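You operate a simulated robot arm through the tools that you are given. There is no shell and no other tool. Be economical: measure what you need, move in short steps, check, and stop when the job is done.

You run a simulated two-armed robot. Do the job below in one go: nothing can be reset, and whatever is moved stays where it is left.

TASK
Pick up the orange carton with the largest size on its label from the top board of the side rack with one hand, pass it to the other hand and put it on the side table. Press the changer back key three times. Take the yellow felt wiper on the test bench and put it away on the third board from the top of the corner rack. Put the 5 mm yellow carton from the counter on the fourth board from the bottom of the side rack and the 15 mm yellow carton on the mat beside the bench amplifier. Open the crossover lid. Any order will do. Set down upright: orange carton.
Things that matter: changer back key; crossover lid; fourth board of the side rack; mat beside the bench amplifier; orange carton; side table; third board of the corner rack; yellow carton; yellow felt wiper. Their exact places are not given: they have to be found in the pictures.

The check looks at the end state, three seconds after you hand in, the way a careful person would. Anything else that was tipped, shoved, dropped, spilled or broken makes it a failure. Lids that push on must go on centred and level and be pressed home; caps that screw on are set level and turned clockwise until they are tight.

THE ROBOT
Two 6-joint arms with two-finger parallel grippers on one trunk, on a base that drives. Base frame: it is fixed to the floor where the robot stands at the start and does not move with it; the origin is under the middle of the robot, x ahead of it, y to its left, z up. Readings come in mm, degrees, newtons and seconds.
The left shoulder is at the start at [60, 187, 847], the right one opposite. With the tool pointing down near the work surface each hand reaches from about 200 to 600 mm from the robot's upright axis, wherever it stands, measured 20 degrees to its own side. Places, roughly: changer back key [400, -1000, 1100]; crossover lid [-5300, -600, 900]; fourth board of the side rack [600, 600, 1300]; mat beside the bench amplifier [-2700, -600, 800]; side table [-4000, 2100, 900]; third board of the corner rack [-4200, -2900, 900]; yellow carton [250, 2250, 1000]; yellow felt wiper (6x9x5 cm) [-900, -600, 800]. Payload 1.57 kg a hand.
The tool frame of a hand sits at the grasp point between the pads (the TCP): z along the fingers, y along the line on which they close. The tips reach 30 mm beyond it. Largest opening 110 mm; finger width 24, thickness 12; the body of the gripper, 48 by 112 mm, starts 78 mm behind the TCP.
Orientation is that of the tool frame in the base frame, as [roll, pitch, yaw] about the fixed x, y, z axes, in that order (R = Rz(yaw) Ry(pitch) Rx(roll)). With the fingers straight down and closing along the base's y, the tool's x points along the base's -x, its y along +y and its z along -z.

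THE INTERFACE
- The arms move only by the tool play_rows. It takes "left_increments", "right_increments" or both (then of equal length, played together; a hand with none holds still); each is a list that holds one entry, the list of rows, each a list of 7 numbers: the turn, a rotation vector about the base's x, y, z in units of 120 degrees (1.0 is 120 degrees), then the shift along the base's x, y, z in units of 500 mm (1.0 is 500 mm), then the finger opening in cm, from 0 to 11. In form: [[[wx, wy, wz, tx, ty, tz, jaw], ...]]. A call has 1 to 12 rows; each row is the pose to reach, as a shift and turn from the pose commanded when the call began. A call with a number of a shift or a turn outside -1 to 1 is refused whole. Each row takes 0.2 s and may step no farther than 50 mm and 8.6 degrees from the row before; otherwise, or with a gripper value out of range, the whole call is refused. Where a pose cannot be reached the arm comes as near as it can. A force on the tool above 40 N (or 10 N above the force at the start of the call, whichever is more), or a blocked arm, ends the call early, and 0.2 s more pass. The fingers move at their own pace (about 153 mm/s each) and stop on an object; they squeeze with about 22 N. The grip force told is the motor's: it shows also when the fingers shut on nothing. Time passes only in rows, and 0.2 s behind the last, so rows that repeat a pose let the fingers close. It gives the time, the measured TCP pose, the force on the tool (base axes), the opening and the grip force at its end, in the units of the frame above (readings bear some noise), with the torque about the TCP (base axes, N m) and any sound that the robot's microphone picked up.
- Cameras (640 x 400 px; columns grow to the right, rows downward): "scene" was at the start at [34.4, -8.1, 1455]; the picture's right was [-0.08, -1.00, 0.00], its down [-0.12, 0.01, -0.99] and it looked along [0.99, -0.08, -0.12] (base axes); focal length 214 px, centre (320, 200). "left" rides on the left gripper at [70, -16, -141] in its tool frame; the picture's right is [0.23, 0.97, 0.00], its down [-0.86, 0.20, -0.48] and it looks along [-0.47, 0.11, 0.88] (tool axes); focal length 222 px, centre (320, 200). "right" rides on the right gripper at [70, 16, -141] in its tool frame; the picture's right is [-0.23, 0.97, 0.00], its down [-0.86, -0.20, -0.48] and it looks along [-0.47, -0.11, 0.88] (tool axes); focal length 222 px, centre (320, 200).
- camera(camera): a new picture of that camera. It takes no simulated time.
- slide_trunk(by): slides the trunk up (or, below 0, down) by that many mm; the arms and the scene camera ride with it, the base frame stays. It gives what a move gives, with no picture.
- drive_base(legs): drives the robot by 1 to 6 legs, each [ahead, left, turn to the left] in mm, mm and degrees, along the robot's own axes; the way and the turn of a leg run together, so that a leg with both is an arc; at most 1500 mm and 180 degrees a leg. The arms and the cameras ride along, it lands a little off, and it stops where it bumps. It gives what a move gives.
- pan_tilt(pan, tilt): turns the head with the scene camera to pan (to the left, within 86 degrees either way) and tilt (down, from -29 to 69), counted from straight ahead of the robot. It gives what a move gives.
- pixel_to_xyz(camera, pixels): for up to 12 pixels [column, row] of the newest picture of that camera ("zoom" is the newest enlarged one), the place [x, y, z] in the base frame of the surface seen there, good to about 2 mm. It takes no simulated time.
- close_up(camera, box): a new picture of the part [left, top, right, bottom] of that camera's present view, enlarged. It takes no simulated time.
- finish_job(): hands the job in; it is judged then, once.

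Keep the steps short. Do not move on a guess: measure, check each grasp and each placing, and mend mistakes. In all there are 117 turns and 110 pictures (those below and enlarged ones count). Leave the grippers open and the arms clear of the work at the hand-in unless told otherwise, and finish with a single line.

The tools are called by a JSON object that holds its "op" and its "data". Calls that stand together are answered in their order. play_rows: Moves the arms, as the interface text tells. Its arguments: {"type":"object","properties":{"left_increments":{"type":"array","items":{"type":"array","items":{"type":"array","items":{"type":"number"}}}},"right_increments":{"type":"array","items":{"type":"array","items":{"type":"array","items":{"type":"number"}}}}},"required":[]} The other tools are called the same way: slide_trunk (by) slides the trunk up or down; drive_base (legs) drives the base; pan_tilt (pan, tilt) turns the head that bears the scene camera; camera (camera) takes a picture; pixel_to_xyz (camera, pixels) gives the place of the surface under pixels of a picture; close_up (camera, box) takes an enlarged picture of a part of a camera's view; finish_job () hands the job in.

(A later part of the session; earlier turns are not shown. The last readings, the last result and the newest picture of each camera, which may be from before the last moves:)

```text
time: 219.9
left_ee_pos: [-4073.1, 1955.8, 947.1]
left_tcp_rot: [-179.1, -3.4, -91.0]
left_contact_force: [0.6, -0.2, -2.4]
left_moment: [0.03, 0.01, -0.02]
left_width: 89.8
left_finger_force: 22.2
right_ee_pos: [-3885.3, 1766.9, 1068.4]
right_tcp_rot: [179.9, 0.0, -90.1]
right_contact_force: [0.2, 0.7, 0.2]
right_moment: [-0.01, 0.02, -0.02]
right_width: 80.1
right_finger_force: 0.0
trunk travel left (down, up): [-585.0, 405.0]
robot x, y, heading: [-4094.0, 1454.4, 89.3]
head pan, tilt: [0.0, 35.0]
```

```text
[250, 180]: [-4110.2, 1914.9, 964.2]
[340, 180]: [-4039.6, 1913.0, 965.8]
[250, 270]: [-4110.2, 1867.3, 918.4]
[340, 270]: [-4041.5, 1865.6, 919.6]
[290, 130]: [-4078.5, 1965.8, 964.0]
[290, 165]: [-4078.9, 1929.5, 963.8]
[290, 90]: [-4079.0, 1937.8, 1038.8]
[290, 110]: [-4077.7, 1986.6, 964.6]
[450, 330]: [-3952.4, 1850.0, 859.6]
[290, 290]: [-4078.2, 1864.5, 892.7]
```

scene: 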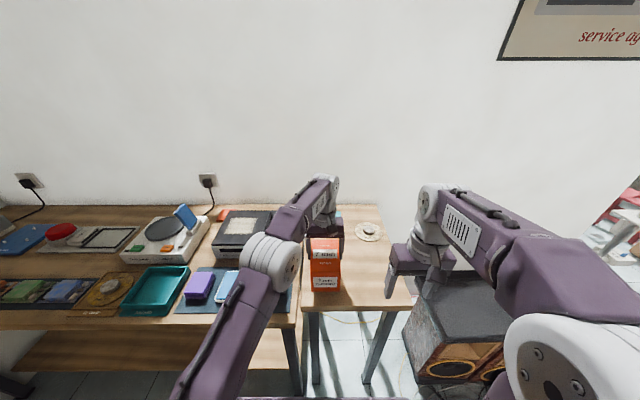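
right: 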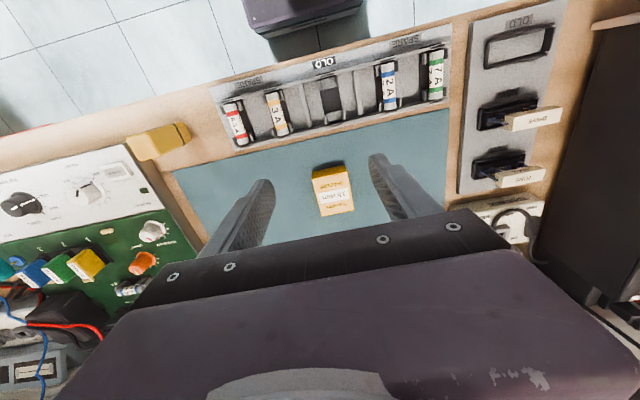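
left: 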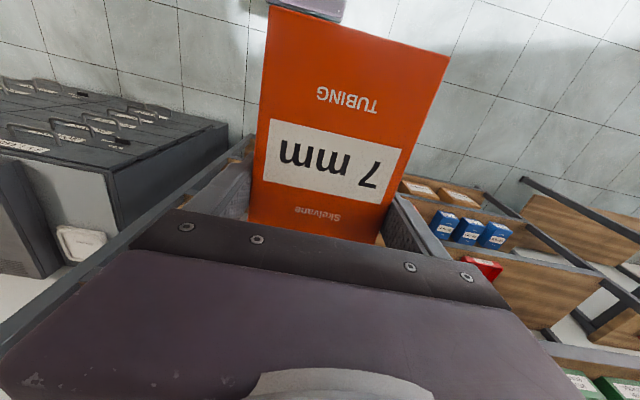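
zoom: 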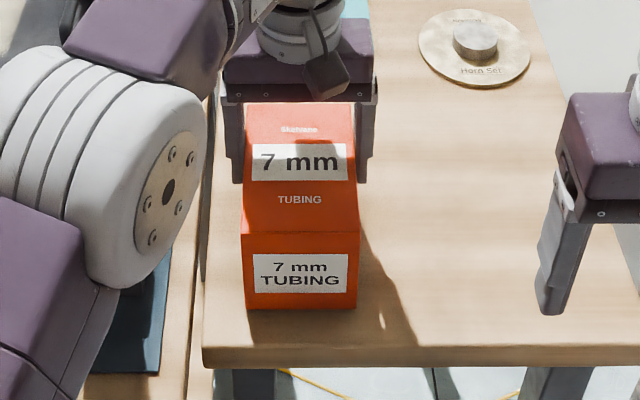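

Level (top z 964 throughout), bottom ≈ 4 mm above the table. Lower 4.5 mm and release.

{"op": "play_rows", "data": {"left_increments": [[[0, 0, 0, 0, 0, -0.006, 6], [0, 0, 0, 0, 0, -0.009, 6], [0, 0, 0, 0, 0, -0.009, 6]]]}}

{"op": "play_rows", "data": {"left_increments": [[[0, 0, 0, 0, 0, 0, 11], [0, 0, 0, 0, 0, 0, 11], [0, 0, 0, 0, 0, 0.05, 11], [0, 0, 0, 0, 0, 0.14, 11], [0, 0, 0, 0, 0, 0.22, 11], [0, 0, 0, 0, -0.06, 0.3, 11], [0, 0, 0, 0, -0.15, 0.3, 11], [0, 0, 0, 0, -0.24, 0.3, 11], [0, 0, 0, -0.05, -0.32, 0.3, 11], [0, 0, 0, -0.12, -0.38, 0.3, 11]]]}}

{"op": "close_up", "data": {"camera": "scene", "box": [230, 190, 422, 310]}}

```text
time: 220.7
left_ee_pos: [-4072.0, 1955.2, 944.2]
left_tcp_rot: [-179.1, -3.3, -91.0]
left_contact_force: [-0.5, 0.9, 4.9]
left_moment: [0.35, 0.32, 0.03]
left_width: 89.8
left_finger_force: 21.6
right_ee_pos: [-3885.0, 1765.7, 1069.8]
right_tcp_rot: [-179.9, 0.1, -90.1]
right_contact_force: [0.7, -0.5, 0.4]
right_moment: [-0.02, -0.01, 0.0]
right_width: 80.2
right_finger_force: 0.0
trunk travel left (down, up): [-585.0, 405.0]
robot x, y, heading: [-4087.8, 1452.5, 89.8]
head pan, tilt: [0.0, 35.0]
```

```text
time: 222.9
left_ee_pos: [-4133.6, 1764.0, 1094.2]
left_tcp_rot: [-178.8, -3.3, -91.0]
left_contact_force: [-0.4, 1.4, 0.2]
left_moment: [0.01, -0.01, 0.0]
left_width: 110.0
left_finger_force: 0.0
left hand out of reach, approached as far as the arm can: row 5, 6
right_ee_pos: [-3887.2, 1765.4, 1068.9]
right_tcp_rot: [-179.8, 0.0, -90.1]
right_contact_force: [0.1, -0.9, -0.2]
right_moment: [0.03, 0.0, -0.02]
right_width: 79.9
right_finger_force: 0.1
trunk travel left (down, up): [-585.0, 405.0]
robot x, y, heading: [-4096.1, 1451.1, 89.7]
head pan, tilt: [0.0, 35.0]
```

```text
3.33 times, centred on (326, 250) of scene
```

zoom: 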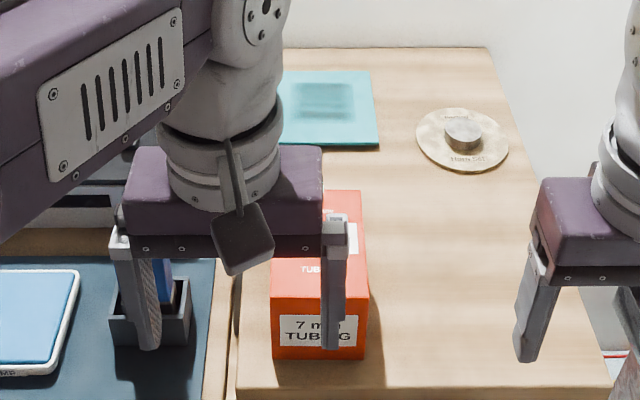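

The orange carton stands upright on the side table. Next the crossover: back off, turn to −x, approach the far bench, and take a look.

{"op": "drive_base", "data": {"legs": [[-1050, 0, 0], [0, 0, 90], [400, 0, 0], [0, 700, 0]]}}

{"op": "pan_tilt", "data": {"pan": 15, "tilt": 25}}

{"op": "camera", "data": {"camera": "scene"}}

{"op": "pixel_to_xyz", "data": {"camera": "scene", "pixels": [[100, 220], [200, 200], [250, 200], [300, 200], [350, 200], [320, 230], [250, 230], [200, 240], [150, 250]]}}

```text
time: 237.6
left_ee_pos: [-4852.2, -293.6, 1094.6]
left_tcp_rot: [-179.1, -3.3, -4.0]
left_contact_force: [-0.1, 0.9, -0.6]
left_moment: [0.02, 0.01, 0.0]
left_width: 110.0
left_finger_force: 0.0
right_ee_pos: [-4842.5, -48.0, 1069.8]
right_tcp_rot: [180.0, 0.0, -3.2]
right_contact_force: [-0.8, -0.1, -0.1]
right_moment: [0.04, 0.04, -0.04]
right_width: 79.8
right_finger_force: 0.1
trunk travel left (down, up): [-585.0, 405.0]
robot x, y, heading: [-4538.0, -274.3, 176.4]
head pan, tilt: [0.0, 35.0]
```

```text
time: 238.3
left_ee_pos: [-4851.1, -292.8, 1092.7]
left_tcp_rot: [-179.0, -3.4, -4.0]
left_contact_force: [0.1, -0.6, -0.5]
left_moment: [0.02, -0.01, 0.01]
left_width: 109.9
left_finger_force: 0.0
right_ee_pos: [-4842.8, -47.2, 1067.4]
right_tcp_rot: [179.9, -0.1, -3.0]
right_contact_force: [-0.2, 0.0, 0.0]
right_moment: [-0.02, -0.05, 0.01]
right_width: 80.1
right_finger_force: 0.1
trunk travel left (down, up): [-585.0, 405.0]
robot x, y, heading: [-4538.1, -269.6, 176.7]
head pan, tilt: [15.0, 25.0]
```

```text
36 pictures are left
```

scene: 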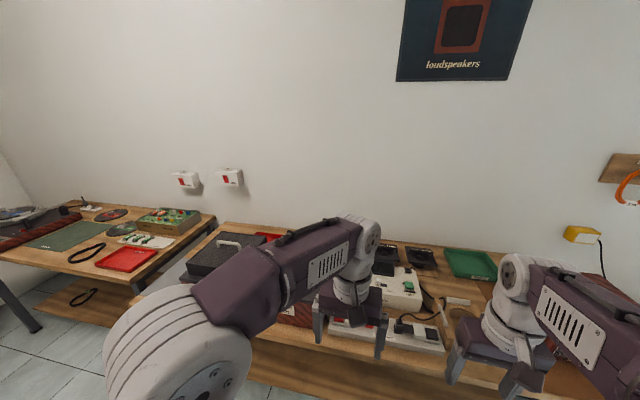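

```text
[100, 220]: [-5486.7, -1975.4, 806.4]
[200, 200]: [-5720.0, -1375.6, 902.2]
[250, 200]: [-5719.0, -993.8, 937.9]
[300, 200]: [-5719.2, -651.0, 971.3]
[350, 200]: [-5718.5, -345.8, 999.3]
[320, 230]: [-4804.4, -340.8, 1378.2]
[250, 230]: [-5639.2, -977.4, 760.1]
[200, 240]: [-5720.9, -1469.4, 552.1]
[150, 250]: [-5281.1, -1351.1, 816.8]
```

The view is blocked by my left arm. I strafe 350 further left and use both the scene and left cameras.

{"op": "drive_base", "data": {"legs": [[0, 350, 3.4]]}}

{"op": "pan_tilt", "data": {"pan": 0, "tilt": 38}}

{"op": "camera", "data": {"camera": "scene"}}

{"op": "camera", "data": {"camera": "left"}}

```text
time: 240.6
left_ee_pos: [-4861.3, -654.7, 1094.4]
left_tcp_rot: [-179.0, -3.4, -0.6]
left_contact_force: [-0.5, -0.7, 1.0]
left_moment: [0.0, 0.03, 0.0]
left_width: 109.9
left_finger_force: 0.0
right_ee_pos: [-4865.2, -407.9, 1068.2]
right_tcp_rot: [180.0, 0.1, 0.3]
right_contact_force: [-0.7, 0.5, -0.7]
right_moment: [0.02, 0.0, 0.0]
right_width: 80.0
right_finger_force: 0.1
trunk travel left (down, up): [-585.0, 405.0]
robot x, y, heading: [-4549.1, -613.3, 179.7]
head pan, tilt: [15.0, 25.0]
```

```text
time: 241.3
left_ee_pos: [-4860.6, -654.1, 1094.3]
left_tcp_rot: [-179.0, -3.5, -0.7]
left_contact_force: [0.4, -0.3, -0.6]
left_moment: [0.0, -0.01, -0.02]
left_width: 109.8
left_finger_force: 0.0
right_ee_pos: [-4865.5, -408.2, 1069.4]
right_tcp_rot: [180.0, 0.0, 0.3]
right_contact_force: [-0.4, 0.2, 0.5]
right_moment: [-0.01, -0.03, 0.0]
right_width: 80.1
right_finger_force: 0.1
trunk travel left (down, up): [-585.0, 405.0]
robot x, y, heading: [-4546.0, -617.5, 179.9]
head pan, tilt: [0.0, 38.0]
```

```text
35 pictures are left
```

scene: 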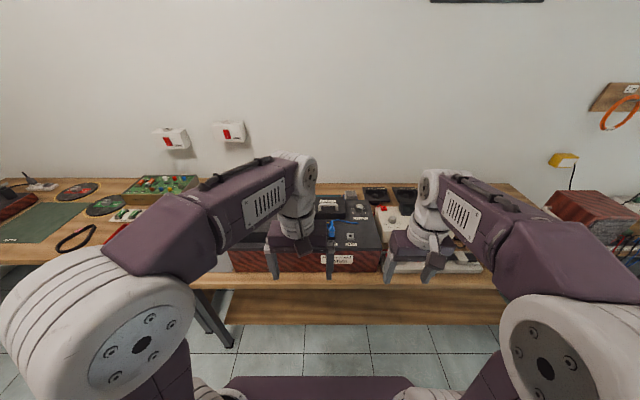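

```text
34 pictures are left
```

left: 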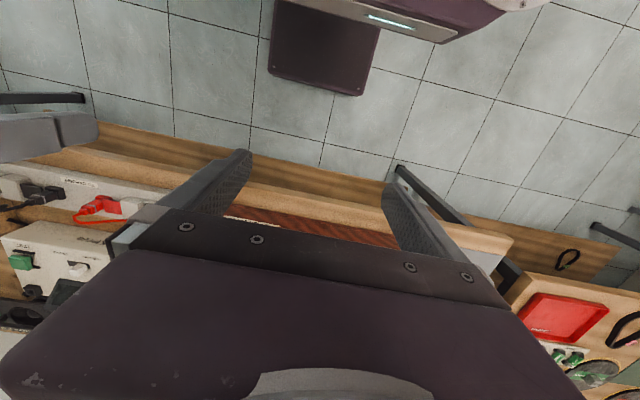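

The crossover is the wood box behind my left hand. I move the left hand aside (−y 230) and look.

{"op": "play_rows", "data": {"left_increments": [[[0, 0, 0, 0, -0.09, 0, 11], [0, 0, 0, 0, -0.18, 0, 11], [0, 0, 0, 0, -0.27, 0.02, 11], [0, 0, 0, 0, -0.36, 0.04, 11], [0, 0, 0, 0, -0.46, 0.06, 11]]]}}

{"op": "close_up", "data": {"camera": "scene", "box": [210, 160, 450, 310]}}

{"op": "pixel_to_xyz", "data": {"camera": "zoom", "pixels": [[60, 290], [440, 290], [100, 180], [430, 170], [80, 230], [440, 230], [250, 230], [330, 190], [250, 120], [400, 100]]}}

```text
refused: row 5 steps farther than a row can; nothing moved
```

```text
2.67 times, centred on (330, 235) of scene
```

zoom: 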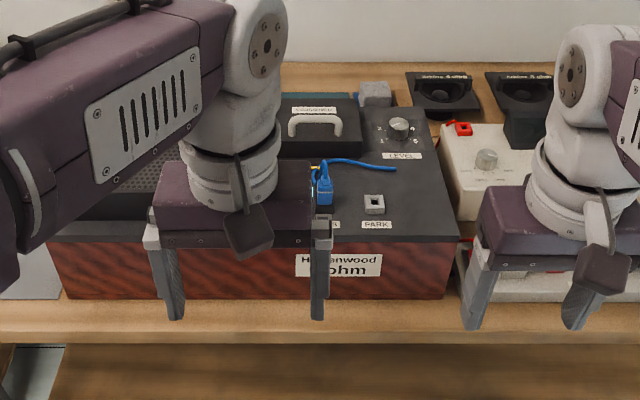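

```text
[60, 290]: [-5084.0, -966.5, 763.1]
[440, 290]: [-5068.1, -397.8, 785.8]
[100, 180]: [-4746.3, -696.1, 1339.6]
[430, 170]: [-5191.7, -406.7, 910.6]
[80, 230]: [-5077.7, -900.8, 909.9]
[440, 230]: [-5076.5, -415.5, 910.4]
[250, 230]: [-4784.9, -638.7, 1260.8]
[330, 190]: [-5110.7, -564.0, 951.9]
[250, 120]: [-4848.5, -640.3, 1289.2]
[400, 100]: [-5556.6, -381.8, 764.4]
```

{"op": "play_rows", "data": {"left_increments": [[[0, 0, 0, 0, -0.09, 0, 11], [0, 0, 0, 0, -0.18, 0, 11], [0, 0, 0, 0, -0.27, 0.02, 11], [0, 0, 0, 0, -0.36, 0.04, 11], [0, 0, 0, 0, -0.45, 0.06, 11], [0, 0, 0, 0, -0.53, 0.06, 11]]]}}

{"op": "close_up", "data": {"camera": "scene", "box": [210, 160, 402, 280]}}

```text
time: 242.7
left_ee_pos: [-4862.2, -921.4, 1123.4]
left_tcp_rot: [-179.0, -3.4, -0.7]
left_contact_force: [0.1, -0.5, 0.5]
left_moment: [-0.01, 0.0, 0.0]
left_width: 109.9
left_finger_force: 0.0
right_ee_pos: [-4865.6, -409.7, 1068.6]
right_tcp_rot: [-179.9, 0.0, 0.2]
right_contact_force: [0.2, 0.2, -0.5]
right_moment: [0.01, 0.01, -0.01]
right_width: 79.7
right_finger_force: 0.1
trunk travel left (down, up): [-585.0, 405.0]
robot x, y, heading: [-4547.4, -615.9, 180.2]
head pan, tilt: [0.0, 38.0]
```

```text
3.33 times, centred on (306, 220) of scene
```

zoom: 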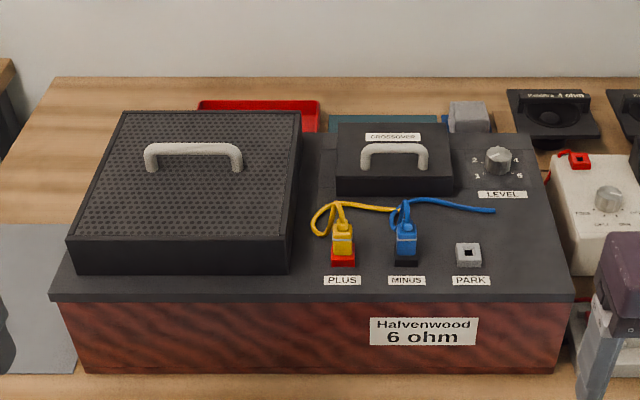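

The lid labelled CROSSOVER with a handle is at zoom (395,155). Enlarge more and measure.

{"op": "close_up", "data": {"camera": "scene", "box": [298, 188, 378, 238]}}

{"op": "pixel_to_xyz", "data": {"camera": "zoom", "pixels": [[130, 70], [305, 70], [120, 140], [320, 150], [180, 100], [220, 78], [266, 95], [182, 80], [120, 175], [315, 185], [220, 130], [222, 90]]}}

```text
8.00 times, centred on (338, 213) of scene
```

zoom: 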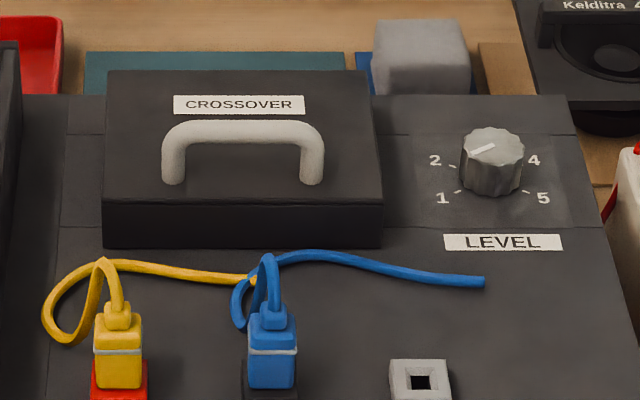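

```text
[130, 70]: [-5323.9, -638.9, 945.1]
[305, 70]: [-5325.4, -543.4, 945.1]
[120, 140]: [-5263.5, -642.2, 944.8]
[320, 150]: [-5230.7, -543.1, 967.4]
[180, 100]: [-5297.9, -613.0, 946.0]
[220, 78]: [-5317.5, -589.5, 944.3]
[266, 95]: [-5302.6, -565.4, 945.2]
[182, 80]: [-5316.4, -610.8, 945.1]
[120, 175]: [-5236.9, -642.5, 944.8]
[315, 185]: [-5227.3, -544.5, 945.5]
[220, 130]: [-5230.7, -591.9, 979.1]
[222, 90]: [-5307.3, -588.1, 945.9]
```

The lid (y −655…−515, x −5327…−5217, top z 945) has its handle bar near the front edge (x≈−5231, z≈975), so it is hinged at the back. I check how far my base sticks out, from the left picture's base plate at (320,90), and the bench edge.

{"op": "pixel_to_xyz", "data": {"camera": "left", "pixels": [[320, 85], [300, 75], [350, 90], [320, 40], [300, 190], [330, 200], [320, 165], [330, 230]]}}

{"op": "pixel_to_xyz", "data": {"camera": "zoom", "pixels": [[243, 128], [215, 135], [250, 122], [172, 150], [172, 170], [310, 150], [310, 170], [190, 128], [300, 128], [240, 140], [240, 165], [200, 225]]}}

```text
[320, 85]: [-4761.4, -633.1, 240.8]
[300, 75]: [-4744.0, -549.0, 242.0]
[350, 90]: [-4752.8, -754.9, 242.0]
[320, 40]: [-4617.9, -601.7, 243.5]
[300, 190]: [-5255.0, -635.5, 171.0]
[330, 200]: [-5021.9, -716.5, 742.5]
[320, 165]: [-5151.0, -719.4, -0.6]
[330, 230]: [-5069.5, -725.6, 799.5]
```

```text
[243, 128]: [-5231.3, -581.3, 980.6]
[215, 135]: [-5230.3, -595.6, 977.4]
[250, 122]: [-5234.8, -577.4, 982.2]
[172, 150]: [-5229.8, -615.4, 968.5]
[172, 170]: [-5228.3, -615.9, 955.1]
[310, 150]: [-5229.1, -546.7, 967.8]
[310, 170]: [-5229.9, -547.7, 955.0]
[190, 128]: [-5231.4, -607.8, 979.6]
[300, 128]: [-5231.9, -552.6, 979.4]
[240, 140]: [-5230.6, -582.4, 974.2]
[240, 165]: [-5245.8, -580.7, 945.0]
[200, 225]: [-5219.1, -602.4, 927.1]
```

My base reaches only 215 mm ahead and fits by the bench (edge x≈−5022). I drive 250 ahead, then turn the right hand 90° so it closes along x.

{"op": "drive_base", "data": {"legs": [[250, 0, 0]]}}

{"op": "play_rows", "data": {"right_increments": [[[0, 0, 0.068, 0, 0, 0.02, 8], [0, 0, 0.136, 0, 0, 0.02, 7], [0, 0, 0.204, 0, 0, 0.02, 6], [0, 0, 0.272, 0, 0, 0.02, 5], [0, 0, 0.34, 0, 0, 0.02, 5], [0, 0, 0.408, 0, 0, 0.02, 5], [0, 0, 0.476, 0, 0, 0.02, 5], [0, 0, 0.544, 0, 0, 0.02, 5], [0, 0, 0.612, 0, 0, 0.02, 5], [0, 0, 0.68, 0, 0, 0.02, 5], [0, 0, 0.75, 0, 0, 0.02, 5], [0, 0, 0.75, 0, 0, 0.02, 5]]]}}

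{"op": "camera", "data": {"camera": "scene"}}

```text
time: 244.6
left_ee_pos: [-5110.6, -919.1, 1123.4]
left_tcp_rot: [-179.1, -3.3, -0.6]
left_contact_force: [0.5, 0.3, -0.6]
left_moment: [-0.02, -0.01, -0.01]
left_width: 110.1
left_finger_force: 0.1
right_ee_pos: [-5112.9, -407.8, 1068.4]
right_tcp_rot: [179.9, 0.0, 0.2]
right_contact_force: [0.5, 0.4, 0.3]
right_moment: [0.04, -0.03, 0.0]
right_width: 80.2
right_finger_force: 0.0
trunk travel left (down, up): [-585.0, 405.0]
robot x, y, heading: [-4798.8, -613.4, 179.7]
head pan, tilt: [0.0, 38.0]
```

```text
time: 247.2
left_ee_pos: [-5109.7, -918.4, 1123.4]
left_tcp_rot: [-179.2, -3.4, -0.7]
left_contact_force: [0.5, -0.3, -0.3]
left_moment: [-0.02, -0.01, 0.0]
left_width: 110.0
left_finger_force: 0.1
right_ee_pos: [-5113.9, -407.5, 1078.7]
right_tcp_rot: [-180.0, 0.0, 90.3]
right_contact_force: [0.3, 0.8, 0.3]
right_moment: [-0.03, 0.01, -0.04]
right_width: 50.0
right_finger_force: 0.1
trunk travel left (down, up): [-585.0, 405.0]
robot x, y, heading: [-4796.9, -615.2, 179.8]
head pan, tilt: [0.0, 38.0]
```

```text
30 pictures are left
```

scene: 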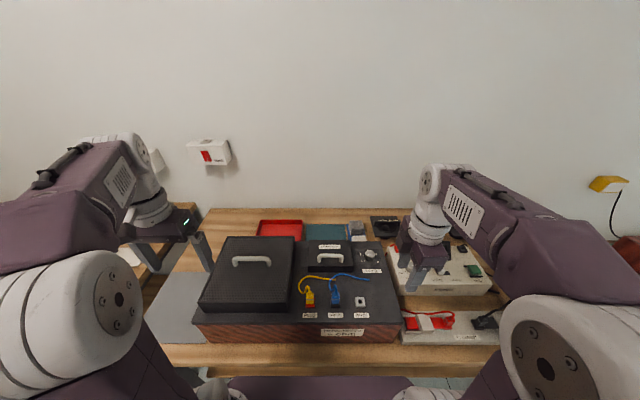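

Bar centre ≈ (−5235, −581, 976). Move above it.

{"op": "play_rows", "data": {"right_increments": [[[0, 0, 0, -0.05, -0.07, 0, 5], [0, 0, 0, -0.1, -0.14, 0, 5], [0, 0, 0, -0.15, -0.21, 0, 5], [0, 0, 0, -0.2, -0.28, 0, 5], [0, 0, 0, -0.243, -0.347, 0, 5], [0, 0, 0, -0.243, -0.347, -0.06, 5], [0, 0, 0, -0.243, -0.347, -0.06, 5]]]}}

{"op": "close_up", "data": {"camera": "scene", "box": [260, 200, 420, 300]}}

{"op": "pixel_to_xyz", "data": {"camera": "zoom", "pixels": [[200, 220], [235, 240], [300, 240], [330, 250]]}}

```text
time: 248.8
left_ee_pos: [-5110.2, -918.7, 1122.7]
left_tcp_rot: [-179.1, -3.4, -0.7]
left_contact_force: [0.6, -0.2, -0.5]
left_moment: [-0.02, -0.01, -0.01]
left_width: 109.6
left_finger_force: 0.1
right_ee_pos: [-5235.4, -583.3, 1048.8]
right_tcp_rot: [-180.0, 0.0, 90.2]
right_contact_force: [-0.2, 0.8, -0.3]
right_moment: [0.02, -0.01, -0.03]
right_width: 50.2
right_finger_force: 0.0
trunk travel left (down, up): [-585.0, 405.0]
robot x, y, heading: [-4799.7, -611.6, 179.8]
head pan, tilt: [0.0, 38.0]
```

```text
4.00 times, centred on (340, 250) of scene
```

zoom: 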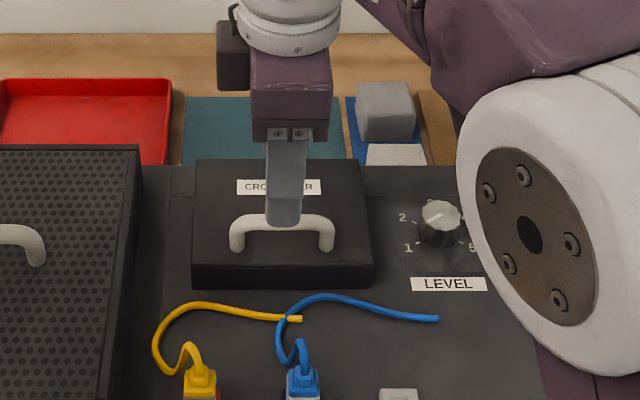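

```text
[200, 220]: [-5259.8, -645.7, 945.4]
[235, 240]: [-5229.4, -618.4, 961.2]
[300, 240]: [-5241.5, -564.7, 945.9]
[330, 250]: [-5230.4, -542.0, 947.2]
```

Aligned over the handle. Descend to TCP 985 and close on the bar.

{"op": "play_rows", "data": {"right_increments": [[[0, 0, 0, 0, 0.004, -0.06, 5], [0, 0, 0, 0, 0.004, -0.11, 5], [0, 0, 0, 0, 0.004, -0.128, 5], [0, 0, 0, 0, 0.004, -0.128, 0], [0, 0, 0, 0, 0.004, -0.128, 0], [0, 0, 0, 0, 0.004, -0.128, 0]]]}}

```text
time: 250.2
left_ee_pos: [-5112.0, -919.0, 1121.7]
left_tcp_rot: [-179.2, -3.4, -0.6]
left_contact_force: [0.4, 0.6, -0.2]
left_moment: [-0.02, 0.03, 0.0]
left_width: 110.1
left_finger_force: 0.1
right_ee_pos: [-5237.7, -579.3, 984.0]
right_tcp_rot: [-179.9, 0.1, 90.2]
right_contact_force: [-11.2, 0.7, 4.3]
right_moment: [-0.2, 0.18, -0.19]
right_width: 11.6
right_finger_force: 29.1
trunk travel left (down, up): [-585.0, 405.0]
robot x, y, heading: [-4800.7, -613.3, 179.7]
head pan, tilt: [0.0, 38.0]
```

Gripped the bar (11.6 mm). Start the opening arc about the rear hinge: first ~10°.

{"op": "play_rows", "data": {"right_increments": [[[0, 0, 0, -0.008, 0, 0.012, 0], [0, 0, 0, -0.016, 0, 0.022, 0], [0, 0, 0, -0.024, 0, 0.03, 0], [0, 0, 0, -0.024, 0, 0.03, 0]]]}}

{"op": "close_up", "data": {"camera": "scene", "box": [260, 200, 420, 300]}}

```text
time: 251.2
left_ee_pos: [-5110.9, -919.4, 1122.6]
left_tcp_rot: [-179.1, -3.5, -0.7]
left_contact_force: [0.1, -0.4, 0.8]
left_moment: [0.01, -0.02, 0.0]
left_width: 110.1
left_finger_force: 0.2
right_ee_pos: [-5248.4, -579.6, 999.4]
right_tcp_rot: [179.8, 0.0, 90.2]
right_contact_force: [-2.7, -2.9, -4.3]
right_moment: [0.2, -0.1, -0.29]
right_width: 11.7
right_finger_force: 29.5
trunk travel left (down, up): [-585.0, 405.0]
robot x, y, heading: [-4797.6, -613.5, 179.8]
head pan, tilt: [0.0, 38.0]
```

```text
4.00 times, centred on (340, 250) of scene
```

zoom: 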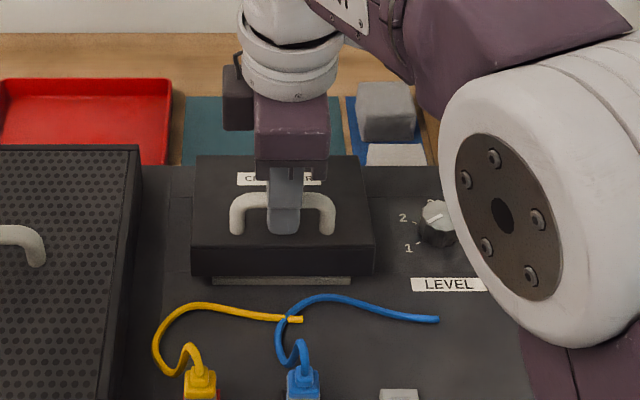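

The front edge is lifting with small forces. Continue to ~30°.

{"op": "play_rows", "data": {"right_increments": [[[0, 0, 0, -0.015, 0, 0.013, 0], [0, 0, 0, -0.03, 0, 0.024, 0], [0, 0, 0, -0.047, 0, 0.034, 0], [0, 0, 0, -0.065, 0, 0.042, 0], [0, 0, 0, -0.065, 0, 0.042, 0]]]}}

{"op": "close_up", "data": {"camera": "scene", "box": [260, 200, 420, 300]}}

{"op": "pixel_to_xyz", "data": {"camera": "zoom", "pixels": [[210, 235], [350, 235], [210, 180], [350, 180], [210, 260], [350, 260], [210, 210]]}}

```text
time: 252.3
left_ee_pos: [-5106.7, -919.3, 1123.8]
left_tcp_rot: [-178.9, -3.2, -0.6]
left_contact_force: [-0.1, -0.1, -0.5]
left_moment: [0.04, -0.03, 0.0]
left_width: 109.8
left_finger_force: 0.1
right_ee_pos: [-5277.4, -579.2, 1023.8]
right_tcp_rot: [-179.8, 0.1, 90.2]
right_contact_force: [8.1, -3.1, 13.2]
right_moment: [0.13, -0.12, -0.59]
right_width: 11.5
right_finger_force: 29.0
trunk travel left (down, up): [-585.0, 405.0]
robot x, y, heading: [-4796.9, -615.5, 180.0]
head pan, tilt: [0.0, 38.0]
```

```text
4.00 times, centred on (340, 250) of scene
```

zoom: 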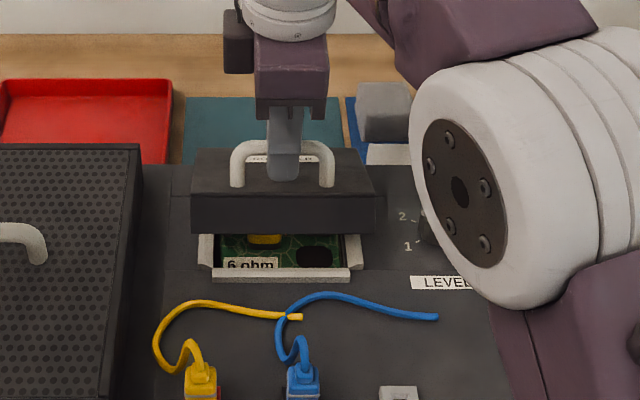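

```text
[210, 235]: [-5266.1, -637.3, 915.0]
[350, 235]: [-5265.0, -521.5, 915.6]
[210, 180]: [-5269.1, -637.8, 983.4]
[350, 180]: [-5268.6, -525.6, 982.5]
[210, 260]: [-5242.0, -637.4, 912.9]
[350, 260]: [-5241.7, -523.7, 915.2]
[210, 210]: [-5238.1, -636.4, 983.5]
```

I need to know whether it tilts (hinge) or lifts off: measure points on its top and front faces.

{"op": "pixel_to_xyz", "data": {"camera": "zoom", "pixels": [[215, 190], [215, 175], [215, 165], [215, 155], [215, 200], [215, 215], [215, 228], [360, 160], [360, 185], [360, 225]]}}

```text
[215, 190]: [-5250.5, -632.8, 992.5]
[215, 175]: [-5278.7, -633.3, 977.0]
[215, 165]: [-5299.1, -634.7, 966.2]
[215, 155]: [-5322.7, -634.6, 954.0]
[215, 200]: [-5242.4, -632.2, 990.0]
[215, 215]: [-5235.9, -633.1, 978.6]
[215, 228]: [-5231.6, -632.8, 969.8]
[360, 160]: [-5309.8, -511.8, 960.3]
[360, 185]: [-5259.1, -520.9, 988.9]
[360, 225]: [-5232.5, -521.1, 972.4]
```

It is hinged at the back: tilted 28° now. Continue the arc to ~60°.

{"op": "play_rows", "data": {"right_increments": [[[0, 0, 0, -0.03, 0, 0.012, 0], [0, 0, 0, -0.056, 0, 0.018, 0], [0, 0, 0, -0.082, 0, 0.022, 0], [0, 0, 0, -0.104, 0, 0.023, 0], [0, 0, 0, -0.12, 0, 0.022, 0], [0, 0, 0, -0.12, 0, 0.022, 0]]]}}

{"op": "close_up", "data": {"camera": "scene", "box": [260, 190, 420, 290]}}

```text
time: 253.8
left_ee_pos: [-5106.1, -919.9, 1124.0]
left_tcp_rot: [-178.8, -3.1, -0.8]
left_contact_force: [-0.1, 0.3, -0.2]
left_moment: [-0.01, 0.01, -0.01]
left_width: 109.6
left_finger_force: 0.0
right_ee_pos: [-5323.5, -579.7, 1033.3]
right_tcp_rot: [-179.8, 0.0, 90.2]
right_contact_force: [2.0, -2.8, 28.5]
right_moment: [-0.1, 0.0, -0.72]
right_width: 12.0
right_finger_force: 29.3
right hand out of reach, approached as far as the arm can: row 4, 5, 6
trunk travel left (down, up): [-585.0, 405.0]
robot x, y, heading: [-4798.9, -614.9, 180.1]
head pan, tilt: [0.0, 38.0]
```

```text
4.00 times, centred on (340, 240) of scene
```

zoom: 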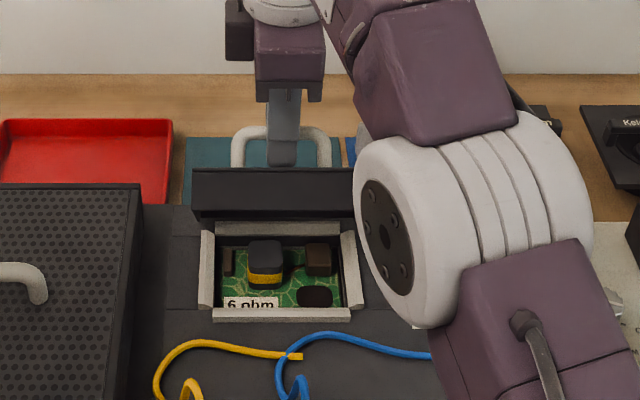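

The arm is near its reach and the lid pushes up 28 N (bar's true path is higher). I ease up 6 mm and see.

{"op": "play_rows", "data": {"right_increments": [[[0, 0, 0, 0.0, 0, 0.012, 0], [0, 0, 0, 0.0, 0, 0.012, 0]]]}}

{"op": "pixel_to_xyz", "data": {"camera": "zoom", "pixels": [[215, 175], [215, 185], [215, 200], [215, 210], [215, 218], [240, 150], [260, 130], [325, 150]]}}

```text
time: 254.3
left_ee_pos: [-5112.0, -920.4, 1121.3]
left_tcp_rot: [-179.0, -3.4, -0.8]
left_contact_force: [0.7, 0.8, 0.6]
left_moment: [0.02, 0.0, -0.01]
left_width: 109.9
left_finger_force: 0.0
right_ee_pos: [-5327.1, -580.5, 1032.8]
right_tcp_rot: [179.7, -0.1, 90.2]
right_contact_force: [1.3, -5.9, -15.1]
right_moment: [0.13, -0.07, -0.71]
right_width: 11.6
right_finger_force: 28.9
trunk travel left (down, up): [-585.0, 405.0]
robot x, y, heading: [-4798.4, -610.7, 180.0]
head pan, tilt: [0.0, 38.0]
```

```text
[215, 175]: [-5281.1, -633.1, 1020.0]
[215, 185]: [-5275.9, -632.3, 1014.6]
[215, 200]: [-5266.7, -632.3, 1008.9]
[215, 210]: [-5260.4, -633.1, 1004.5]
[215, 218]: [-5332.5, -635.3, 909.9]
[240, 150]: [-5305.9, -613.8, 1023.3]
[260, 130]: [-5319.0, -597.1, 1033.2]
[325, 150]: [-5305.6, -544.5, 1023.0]
```

Tilt is ≈53°, bar near the top of its arc. I loosen the grip to 20 mm so the robot-side finger pushes the bar while it can pivot, then drive 40 mm ahead.

{"op": "play_rows", "data": {"right_increments": [[[0, 0, 0, 0.0, 0, -0.008, 1.2], [0, 0, 0, 0.0, 0, -0.008, 1.8], [0, 0, 0, 0.0, 0, -0.008, 1.8]]]}}

{"op": "drive_base", "data": {"legs": [[40, 0, 0]]}}

{"op": "close_up", "data": {"camera": "scene", "box": [260, 200, 420, 300]}}

```text
time: 255.2
left_ee_pos: [-5109.6, -919.4, 1123.1]
left_tcp_rot: [-179.1, -3.4, -0.7]
left_contact_force: [-0.4, 0.3, 0.0]
left_moment: [0.0, 0.02, 0.01]
left_width: 110.0
left_finger_force: 0.0
right_ee_pos: [-5325.9, -578.4, 1031.9]
right_tcp_rot: [-179.9, 0.0, 90.2]
right_contact_force: [0.6, -0.1, 0.4]
right_moment: [0.01, -0.01, 0.03]
right_width: 18.1
right_finger_force: 0.4
trunk travel left (down, up): [-585.0, 405.0]
robot x, y, heading: [-4793.8, -613.2, 179.9]
head pan, tilt: [0.0, 38.0]
```

```text
time: 256.0
left_ee_pos: [-5148.0, -918.7, 1124.2]
left_tcp_rot: [-179.1, -3.3, -0.6]
left_contact_force: [0.1, 0.9, -0.4]
left_moment: [-0.01, -0.03, -0.03]
left_width: 110.2
left_finger_force: 0.1
right_ee_pos: [-5365.8, -577.8, 1034.0]
right_tcp_rot: [-179.9, -0.1, 90.2]
right_contact_force: [0.6, 0.0, -0.3]
right_moment: [-0.02, -0.01, 0.04]
right_width: 18.3
right_finger_force: 0.1
trunk travel left (down, up): [-585.0, 405.0]
robot x, y, heading: [-4835.0, -608.9, 180.0]
head pan, tilt: [0.0, 38.0]
```

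```text
4.00 times, centred on (340, 250) of scene
```

zoom: 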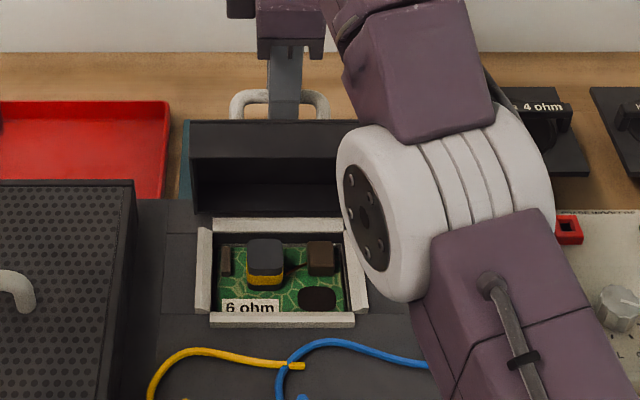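

Lid ≈72° open. Drive 25 more, lower the hand 22 mm, drive 20 more.

{"op": "drive_base", "data": {"legs": [[22, 0, 0]]}}

{"op": "play_rows", "data": {"right_increments": [[[0, 0, 0, 0.0, 0, -0.02, 1.8], [0, 0, 0, 0.0, 0, -0.04, 1.8], [0, 0, 0, 0.0, 0, -0.04, 1.8]]]}}

{"op": "drive_base", "data": {"legs": [[20, 0, 0]]}}

{"op": "close_up", "data": {"camera": "scene", "box": [260, 210, 420, 310]}}

{"op": "pixel_to_xyz", "data": {"camera": "zoom", "pixels": [[210, 100], [210, 120], [210, 140], [210, 160], [210, 180], [260, 160], [210, 90], [340, 100], [255, 70]]}}

```text
time: 256.8
left_ee_pos: [-5168.7, -919.1, 1123.8]
left_tcp_rot: [-179.1, -3.3, -0.6]
left_contact_force: [0.7, 0.0, 0.8]
left_moment: [0.02, 0.04, -0.03]
left_width: 110.0
left_finger_force: 0.1
right_ee_pos: [-5384.5, -578.7, 1034.2]
right_tcp_rot: [-179.9, 0.0, 90.2]
right_contact_force: [-0.3, 0.0, 0.2]
right_moment: [0.0, 0.03, -0.02]
right_width: 18.2
right_finger_force: 0.1
trunk travel left (down, up): [-585.0, 405.0]
robot x, y, heading: [-4857.6, -615.7, 179.8]
head pan, tilt: [0.0, 38.0]
```

```text
time: 257.6
left_ee_pos: [-5170.4, -918.9, 1123.4]
left_tcp_rot: [-179.0, -3.4, -0.7]
left_contact_force: [-0.3, 0.5, 0.1]
left_moment: [0.0, 0.01, -0.05]
left_width: 109.9
left_finger_force: 0.1
right_ee_pos: [-5389.5, -578.5, 1023.0]
right_tcp_rot: [179.8, 0.0, 90.2]
right_contact_force: [-0.6, 0.2, -0.1]
right_moment: [0.0, 0.0, 0.02]
right_width: 18.1
right_finger_force: 0.2
right hand out of reach, approached as far as the arm can: row 2, 3
trunk travel left (down, up): [-585.0, 405.0]
robot x, y, heading: [-4860.2, -611.6, 180.0]
head pan, tilt: [0.0, 38.0]
```

```text
time: 258.4
left_ee_pos: [-5187.9, -918.8, 1123.6]
left_tcp_rot: [-179.0, -3.3, -0.7]
left_contact_force: [-0.2, 0.5, 0.3]
left_moment: [0.01, 0.07, -0.01]
left_width: 109.9
left_finger_force: 0.1
right_ee_pos: [-5407.5, -578.6, 1024.9]
right_tcp_rot: [179.9, 0.0, 90.1]
right_contact_force: [-1.0, -1.9, -0.3]
right_moment: [0.02, 0.03, 0.0]
right_width: 18.1
right_finger_force: 0.3
trunk travel left (down, up): [-585.0, 405.0]
robot x, y, heading: [-4876.9, -614.1, 180.0]
head pan, tilt: [0.0, 38.0]
```

```text
4.00 times, centred on (340, 260) of scene
```

zoom: 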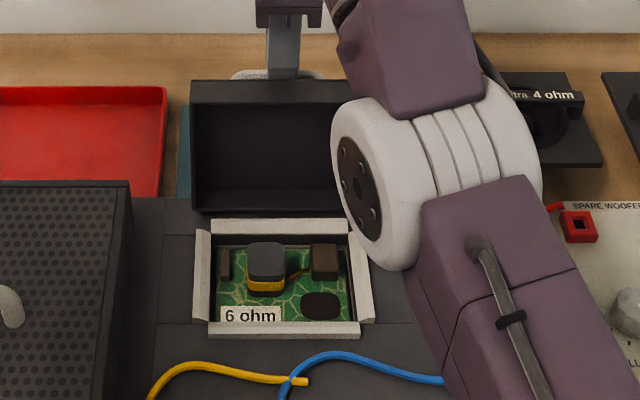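

```text
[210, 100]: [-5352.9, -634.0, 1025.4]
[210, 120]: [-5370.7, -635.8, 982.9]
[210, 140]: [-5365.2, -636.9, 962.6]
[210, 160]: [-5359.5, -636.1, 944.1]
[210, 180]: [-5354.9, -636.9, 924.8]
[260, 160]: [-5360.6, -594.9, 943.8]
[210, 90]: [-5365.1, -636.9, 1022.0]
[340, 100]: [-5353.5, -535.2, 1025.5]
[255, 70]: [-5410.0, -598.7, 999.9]
```

The lid's inner face leans 15° past vertical (≈105° open). Open the fingers a little and lift the hand straight up, then see if the lid stays.

{"op": "play_rows", "data": {"right_increments": [[[0, 0, 0, 0, 0, 0.02, 2.6], [0, 0, 0, 0, 0, 0.06, 2.6], [0, 0, 0, 0.02, 0, 0.12, 2.6], [0, 0, 0, 0.05, 0, 0.16, 2.6], [0, 0, 0, 0.08, 0, 0.16, 2.6], [0, 0, 0, 0.08, 0, 0.16, 2.6]]]}}

{"op": "close_up", "data": {"camera": "scene", "box": [260, 210, 420, 310]}}

{"op": "pixel_to_xyz", "data": {"camera": "zoom", "pixels": [[210, 100], [210, 120], [210, 140], [210, 160], [210, 180]]}}

```text
time: 259.8
left_ee_pos: [-5190.5, -917.9, 1123.7]
left_tcp_rot: [-179.2, -3.4, -0.6]
left_contact_force: [0.5, -0.8, -0.3]
left_moment: [0.04, 0.03, -0.01]
left_width: 109.9
left_finger_force: 0.1
right_ee_pos: [-5367.5, -577.6, 1102.5]
right_tcp_rot: [-180.0, 0.0, 90.2]
right_contact_force: [-0.8, 0.4, 0.4]
right_moment: [0.02, 0.0, -0.04]
right_width: 26.0
right_finger_force: 0.1
right hand out of reach, approached as far as the arm can: row 2, 3, 4
trunk travel left (down, up): [-585.0, 405.0]
robot x, y, heading: [-4880.7, -611.9, 179.8]
head pan, tilt: [0.0, 38.0]
```

```text
4.00 times, centred on (340, 260) of scene
```

zoom: 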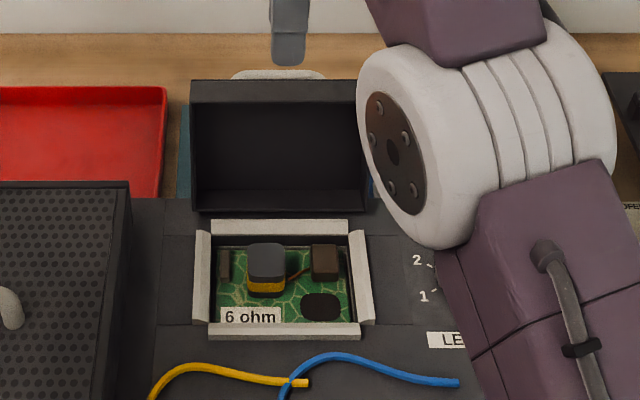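

```text
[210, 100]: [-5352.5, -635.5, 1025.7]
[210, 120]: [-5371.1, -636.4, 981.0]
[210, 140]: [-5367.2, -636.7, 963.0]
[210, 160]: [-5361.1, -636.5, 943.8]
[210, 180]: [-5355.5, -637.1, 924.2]
```

The lid stays open. I back out and return along the corridor to the near end of the island for the wiper, levelling hands meanwhile.

{"op": "drive_base", "data": {"legs": [[-400, 0, 0], [0, -950, 0], [-1500, 0, 0], [-1500, 0, 0], [-500, 0, 0], [0, 0, 90]]}}

{"op": "pan_tilt", "data": {"pan": 0, "tilt": 35}}

{"op": "camera", "data": {"camera": "scene"}}

```text
time: 287.2
left_ee_pos: [-652.7, 75.6, 1123.6]
left_tcp_rot: [-179.1, -3.4, 91.4]
left_contact_force: [-0.7, 0.3, 1.0]
left_moment: [0.01, 0.02, 0.01]
left_width: 109.8
left_finger_force: 0.0
right_ee_pos: [-986.3, -113.3, 1103.1]
right_tcp_rot: [179.9, 0.0, -177.6]
right_contact_force: [0.3, 0.7, 0.4]
right_moment: [-0.04, 0.01, 0.01]
right_width: 26.2
right_finger_force: 0.0
trunk travel left (down, up): [-585.0, 405.0]
robot x, y, heading: [-967.2, 378.2, -87.9]
head pan, tilt: [0.0, 38.0]
```

```text
time: 287.9
left_ee_pos: [-651.7, 76.8, 1122.7]
left_tcp_rot: [-179.0, -3.4, 91.3]
left_contact_force: [0.0, 1.1, -0.3]
left_moment: [0.0, 0.01, -0.04]
left_width: 110.1
left_finger_force: 0.1
right_ee_pos: [-986.9, -114.2, 1103.4]
right_tcp_rot: [180.0, 0.0, -177.7]
right_contact_force: [0.2, 0.3, 0.9]
right_moment: [0.01, 0.0, 0.0]
right_width: 26.3
right_finger_force: 0.1
trunk travel left (down, up): [-585.0, 405.0]
robot x, y, heading: [-966.5, 380.6, -88.2]
head pan, tilt: [0.0, 35.0]
```

```text
22 pictures are left
```

scene: 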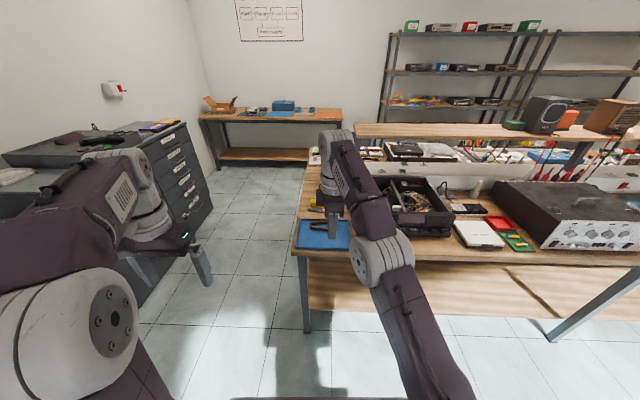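

The wiper hides behind my right hand. I turn the right hand back by −90° and shift it 150 mm to −x while also levelling the left.

{"op": "play_rows", "data": {"right_increments": [[[0, 0, -0.068, -0.03, 0, 0, 4], [0, 0, -0.136, -0.06, 0, 0, 6], [0, 0, -0.204, -0.09, 0, 0, 8], [0, 0, -0.272, -0.12, 0, 0, 10], [0, 0, -0.34, -0.15, 0, 0, 11], [0, 0, -0.408, -0.18, 0, 0, 11], [0, 0, -0.476, -0.21, 0, 0, 11], [0, 0, -0.544, -0.24, 0.02, 0, 11], [0, 0, -0.612, -0.27, 0.04, 0, 11], [0, 0, -0.68, -0.3, 0.06, 0, 11], [0, 0, -0.75, -0.32, 0.08, 0, 11], [0, 0, -0.75, -0.32, 0.08, 0, 11]]]}}

{"op": "close_up", "data": {"camera": "scene", "box": [270, 140, 430, 260]}}

```text
time: 290.5
left_ee_pos: [-653.3, 76.6, 1122.5]
left_tcp_rot: [-179.1, -3.3, 91.4]
left_contact_force: [-0.1, -0.2, 0.0]
left_moment: [0.0, 0.0, -0.02]
left_width: 110.0
left_finger_force: 0.0
right_ee_pos: [-1147.1, -74.0, 1103.3]
right_tcp_rot: [180.0, -0.1, 92.3]
right_contact_force: [0.2, -0.4, -0.6]
right_moment: [0.01, -0.01, 0.0]
right_width: 109.7
right_finger_force: 0.0
trunk travel left (down, up): [-585.0, 405.0]
robot x, y, heading: [-967.7, 377.6, -88.1]
head pan, tilt: [0.0, 35.0]
```

```text
3.33 times, centred on (350, 200) of scene
```

zoom: 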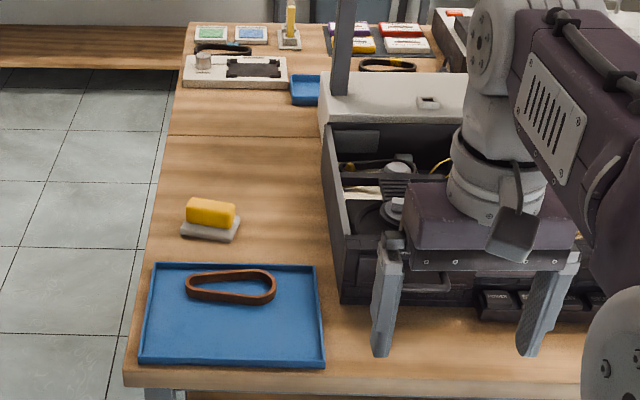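

A yellow block on a grey felt base at zoom (210,218). I measure it.

{"op": "pixel_to_xyz", "data": {"camera": "zoom", "pixels": [[190, 210], [232, 215], [210, 205], [210, 222], [183, 232], [238, 235], [215, 240], [186, 222], [240, 222], [290, 25], [290, 45], [330, 180]]}}

{"op": "close_up", "data": {"camera": "scene", "box": [306, 184, 354, 220]}}

```text
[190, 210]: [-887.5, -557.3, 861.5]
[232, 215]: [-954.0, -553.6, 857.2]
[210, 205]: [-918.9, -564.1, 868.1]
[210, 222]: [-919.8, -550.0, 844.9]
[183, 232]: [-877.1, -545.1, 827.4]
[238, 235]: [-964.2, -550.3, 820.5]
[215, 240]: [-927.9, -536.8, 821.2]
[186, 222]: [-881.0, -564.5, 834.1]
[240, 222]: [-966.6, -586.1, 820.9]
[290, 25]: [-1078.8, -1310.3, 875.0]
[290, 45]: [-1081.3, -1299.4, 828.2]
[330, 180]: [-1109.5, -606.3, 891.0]
```

```text
11.11 times, centred on (330, 202) of scene
```

zoom: 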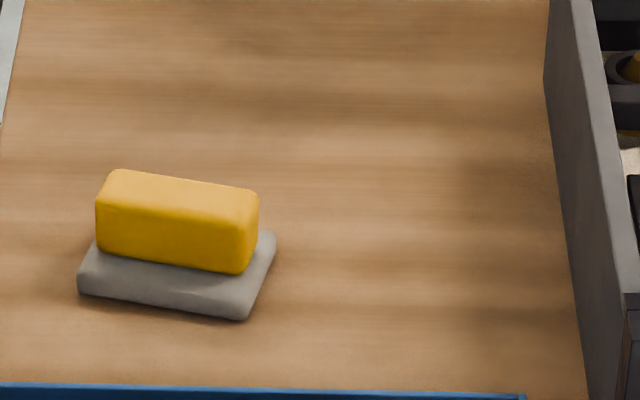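

Wiper: yellow body ends x −881…−956, y≈−567, top z 868, on a felt base (z 820–833). I drive up to it: 130 left, 380 ahead.

{"op": "drive_base", "data": {"legs": [[0, 130, -1.9], [380, 0, 0]]}}

{"op": "play_rows", "data": {"right_increments": [[[0, 0, -0.03, 0.05, -0.05, 0, 11], [0, 0, -0.03, 0.1, -0.1, -0.02, 11], [0, 0, -0.03, 0.15, -0.15, -0.08, 11], [0, 0, -0.03, 0.19, -0.2, -0.14, 11], [0, 0, -0.03, 0.19, -0.2, -0.22, 11], [0, 0, -0.03, 0.19, -0.2, -0.3, 11], [0, 0, -0.03, 0.19, -0.2, -0.3, 11]]]}}

{"op": "camera", "data": {"camera": "right"}}

```text
time: 293.7
left_ee_pos: [-534.3, -308.3, 1123.4]
left_tcp_rot: [-179.1, -3.4, 89.5]
left_contact_force: [-0.5, -0.9, 0.1]
left_moment: [0.03, 0.0, -0.01]
left_width: 110.1
left_finger_force: 0.0
right_ee_pos: [-1033.6, -442.5, 1103.3]
right_tcp_rot: [179.9, 0.0, 90.5]
right_contact_force: [0.7, -0.5, -0.1]
right_moment: [0.0, -0.01, -0.01]
right_width: 109.9
right_finger_force: 0.0
trunk travel left (down, up): [-585.0, 405.0]
robot x, y, heading: [-841.9, 2.2, -89.8]
head pan, tilt: [0.0, 35.0]
```

```text
time: 295.3
left_ee_pos: [-534.1, -307.5, 1123.4]
left_tcp_rot: [-179.2, -3.5, 89.4]
left_contact_force: [0.3, -0.8, -0.2]
left_moment: [-0.01, -0.05, -0.02]
left_width: 110.0
left_finger_force: 0.0
right_ee_pos: [-936.0, -542.6, 952.9]
right_tcp_rot: [179.9, 0.0, 86.8]
right_contact_force: [0.0, 0.5, 0.5]
right_moment: [0.02, -0.02, 0.02]
right_width: 109.9
right_finger_force: 0.1
trunk travel left (down, up): [-585.0, 405.0]
robot x, y, heading: [-839.0, 4.1, -89.7]
head pan, tilt: [0.0, 35.0]
```

```text
19 pictures are left
```

right: 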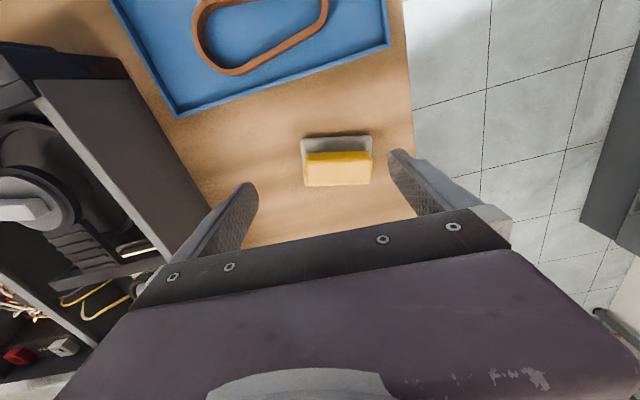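

{"op": "pixel_to_xyz", "data": {"camera": "right", "pixels": [[307, 165], [370, 162], [338, 162], [338, 158], [338, 183], [308, 180], [369, 180], [335, 145], [303, 145], [370, 142]]}}

```text
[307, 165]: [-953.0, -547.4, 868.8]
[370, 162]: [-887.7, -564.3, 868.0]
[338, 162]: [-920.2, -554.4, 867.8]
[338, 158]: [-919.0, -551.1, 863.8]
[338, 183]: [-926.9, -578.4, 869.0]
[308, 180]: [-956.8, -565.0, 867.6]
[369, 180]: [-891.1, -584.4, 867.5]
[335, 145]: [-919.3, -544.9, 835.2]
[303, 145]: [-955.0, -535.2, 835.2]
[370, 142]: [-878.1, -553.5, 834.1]
```

The wiper is turned ≈ −13°. Centre ≈ (−922, −567). I turn the hand −10°, shift and descend to TCP 869.

{"op": "play_rows", "data": {"right_increments": [[[0, 0, -0.045, 0.014, -0.024, 0, 11], [0, 0, -0.085, 0.028, -0.048, -0.02, 11], [0, 0, -0.085, 0.028, -0.048, -0.1, 11], [0, 0, -0.085, 0.028, -0.048, -0.166, 11], [0, 0, -0.085, 0.028, -0.048, -0.166, 11]]]}}

{"op": "camera", "data": {"camera": "right"}}

```text
time: 296.5
left_ee_pos: [-534.5, -308.1, 1123.8]
left_tcp_rot: [-179.0, -3.3, 89.5]
left_contact_force: [0.0, 0.6, -0.4]
left_moment: [-0.02, 0.01, -0.04]
left_width: 110.0
left_finger_force: 0.0
right_ee_pos: [-922.8, -567.3, 868.7]
right_tcp_rot: [179.9, 0.0, 76.7]
right_contact_force: [0.3, 0.3, 0.5]
right_moment: [0.02, -0.02, 0.0]
right_width: 110.3
right_finger_force: 0.0
trunk travel left (down, up): [-585.0, 405.0]
robot x, y, heading: [-839.8, 4.5, -89.9]
head pan, tilt: [0.0, 35.0]
```

```text
18 pictures are left
```

right: 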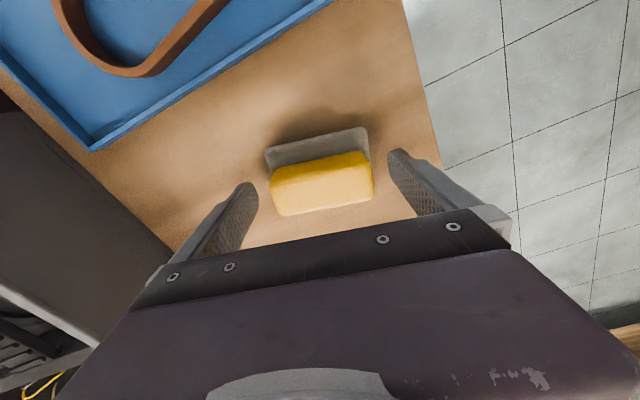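

Aligned. Close and lift.

{"op": "play_rows", "data": {"right_increments": [[[0, 0, 0, 0, 0, 0, 4], [0, 0, 0, 0, 0, 0, 4], [0, 0, 0, 0, 0, 0, 4], [0, 0, 0, 0, 0, 0.06, 4], [0, 0, 0, 0, 0, 0.15, 4], [0, 0, 0, 0, 0, 0.24, 4], [0, 0, 0, 0, 0, 0.32, 4]]]}}

{"op": "camera", "data": {"camera": "right"}}

```text
time: 298.1
left_ee_pos: [-533.6, -306.4, 1123.3]
left_tcp_rot: [-179.1, -3.2, 89.5]
left_contact_force: [-0.2, -0.2, 0.2]
left_moment: [-0.02, 0.0, 0.02]
left_width: 110.0
left_finger_force: 0.1
right_ee_pos: [-925.9, -547.7, 1015.5]
right_tcp_rot: [180.0, 0.0, 76.5]
right_contact_force: [0.0, -0.4, -0.7]
right_moment: [-0.01, 0.02, 0.02]
right_width: 74.2
right_finger_force: 21.6
right hand out of reach, approached as far as the arm can: row 6, 7
trunk travel left (down, up): [-585.0, 405.0]
robot x, y, heading: [-839.5, 4.5, -89.7]
head pan, tilt: [0.0, 35.0]
```

```text
17 pictures are left
```

right: 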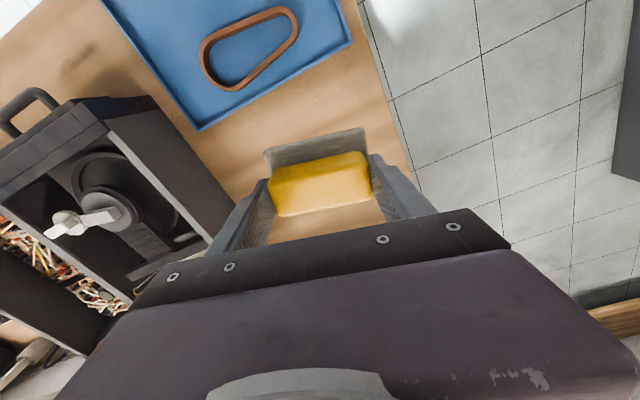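

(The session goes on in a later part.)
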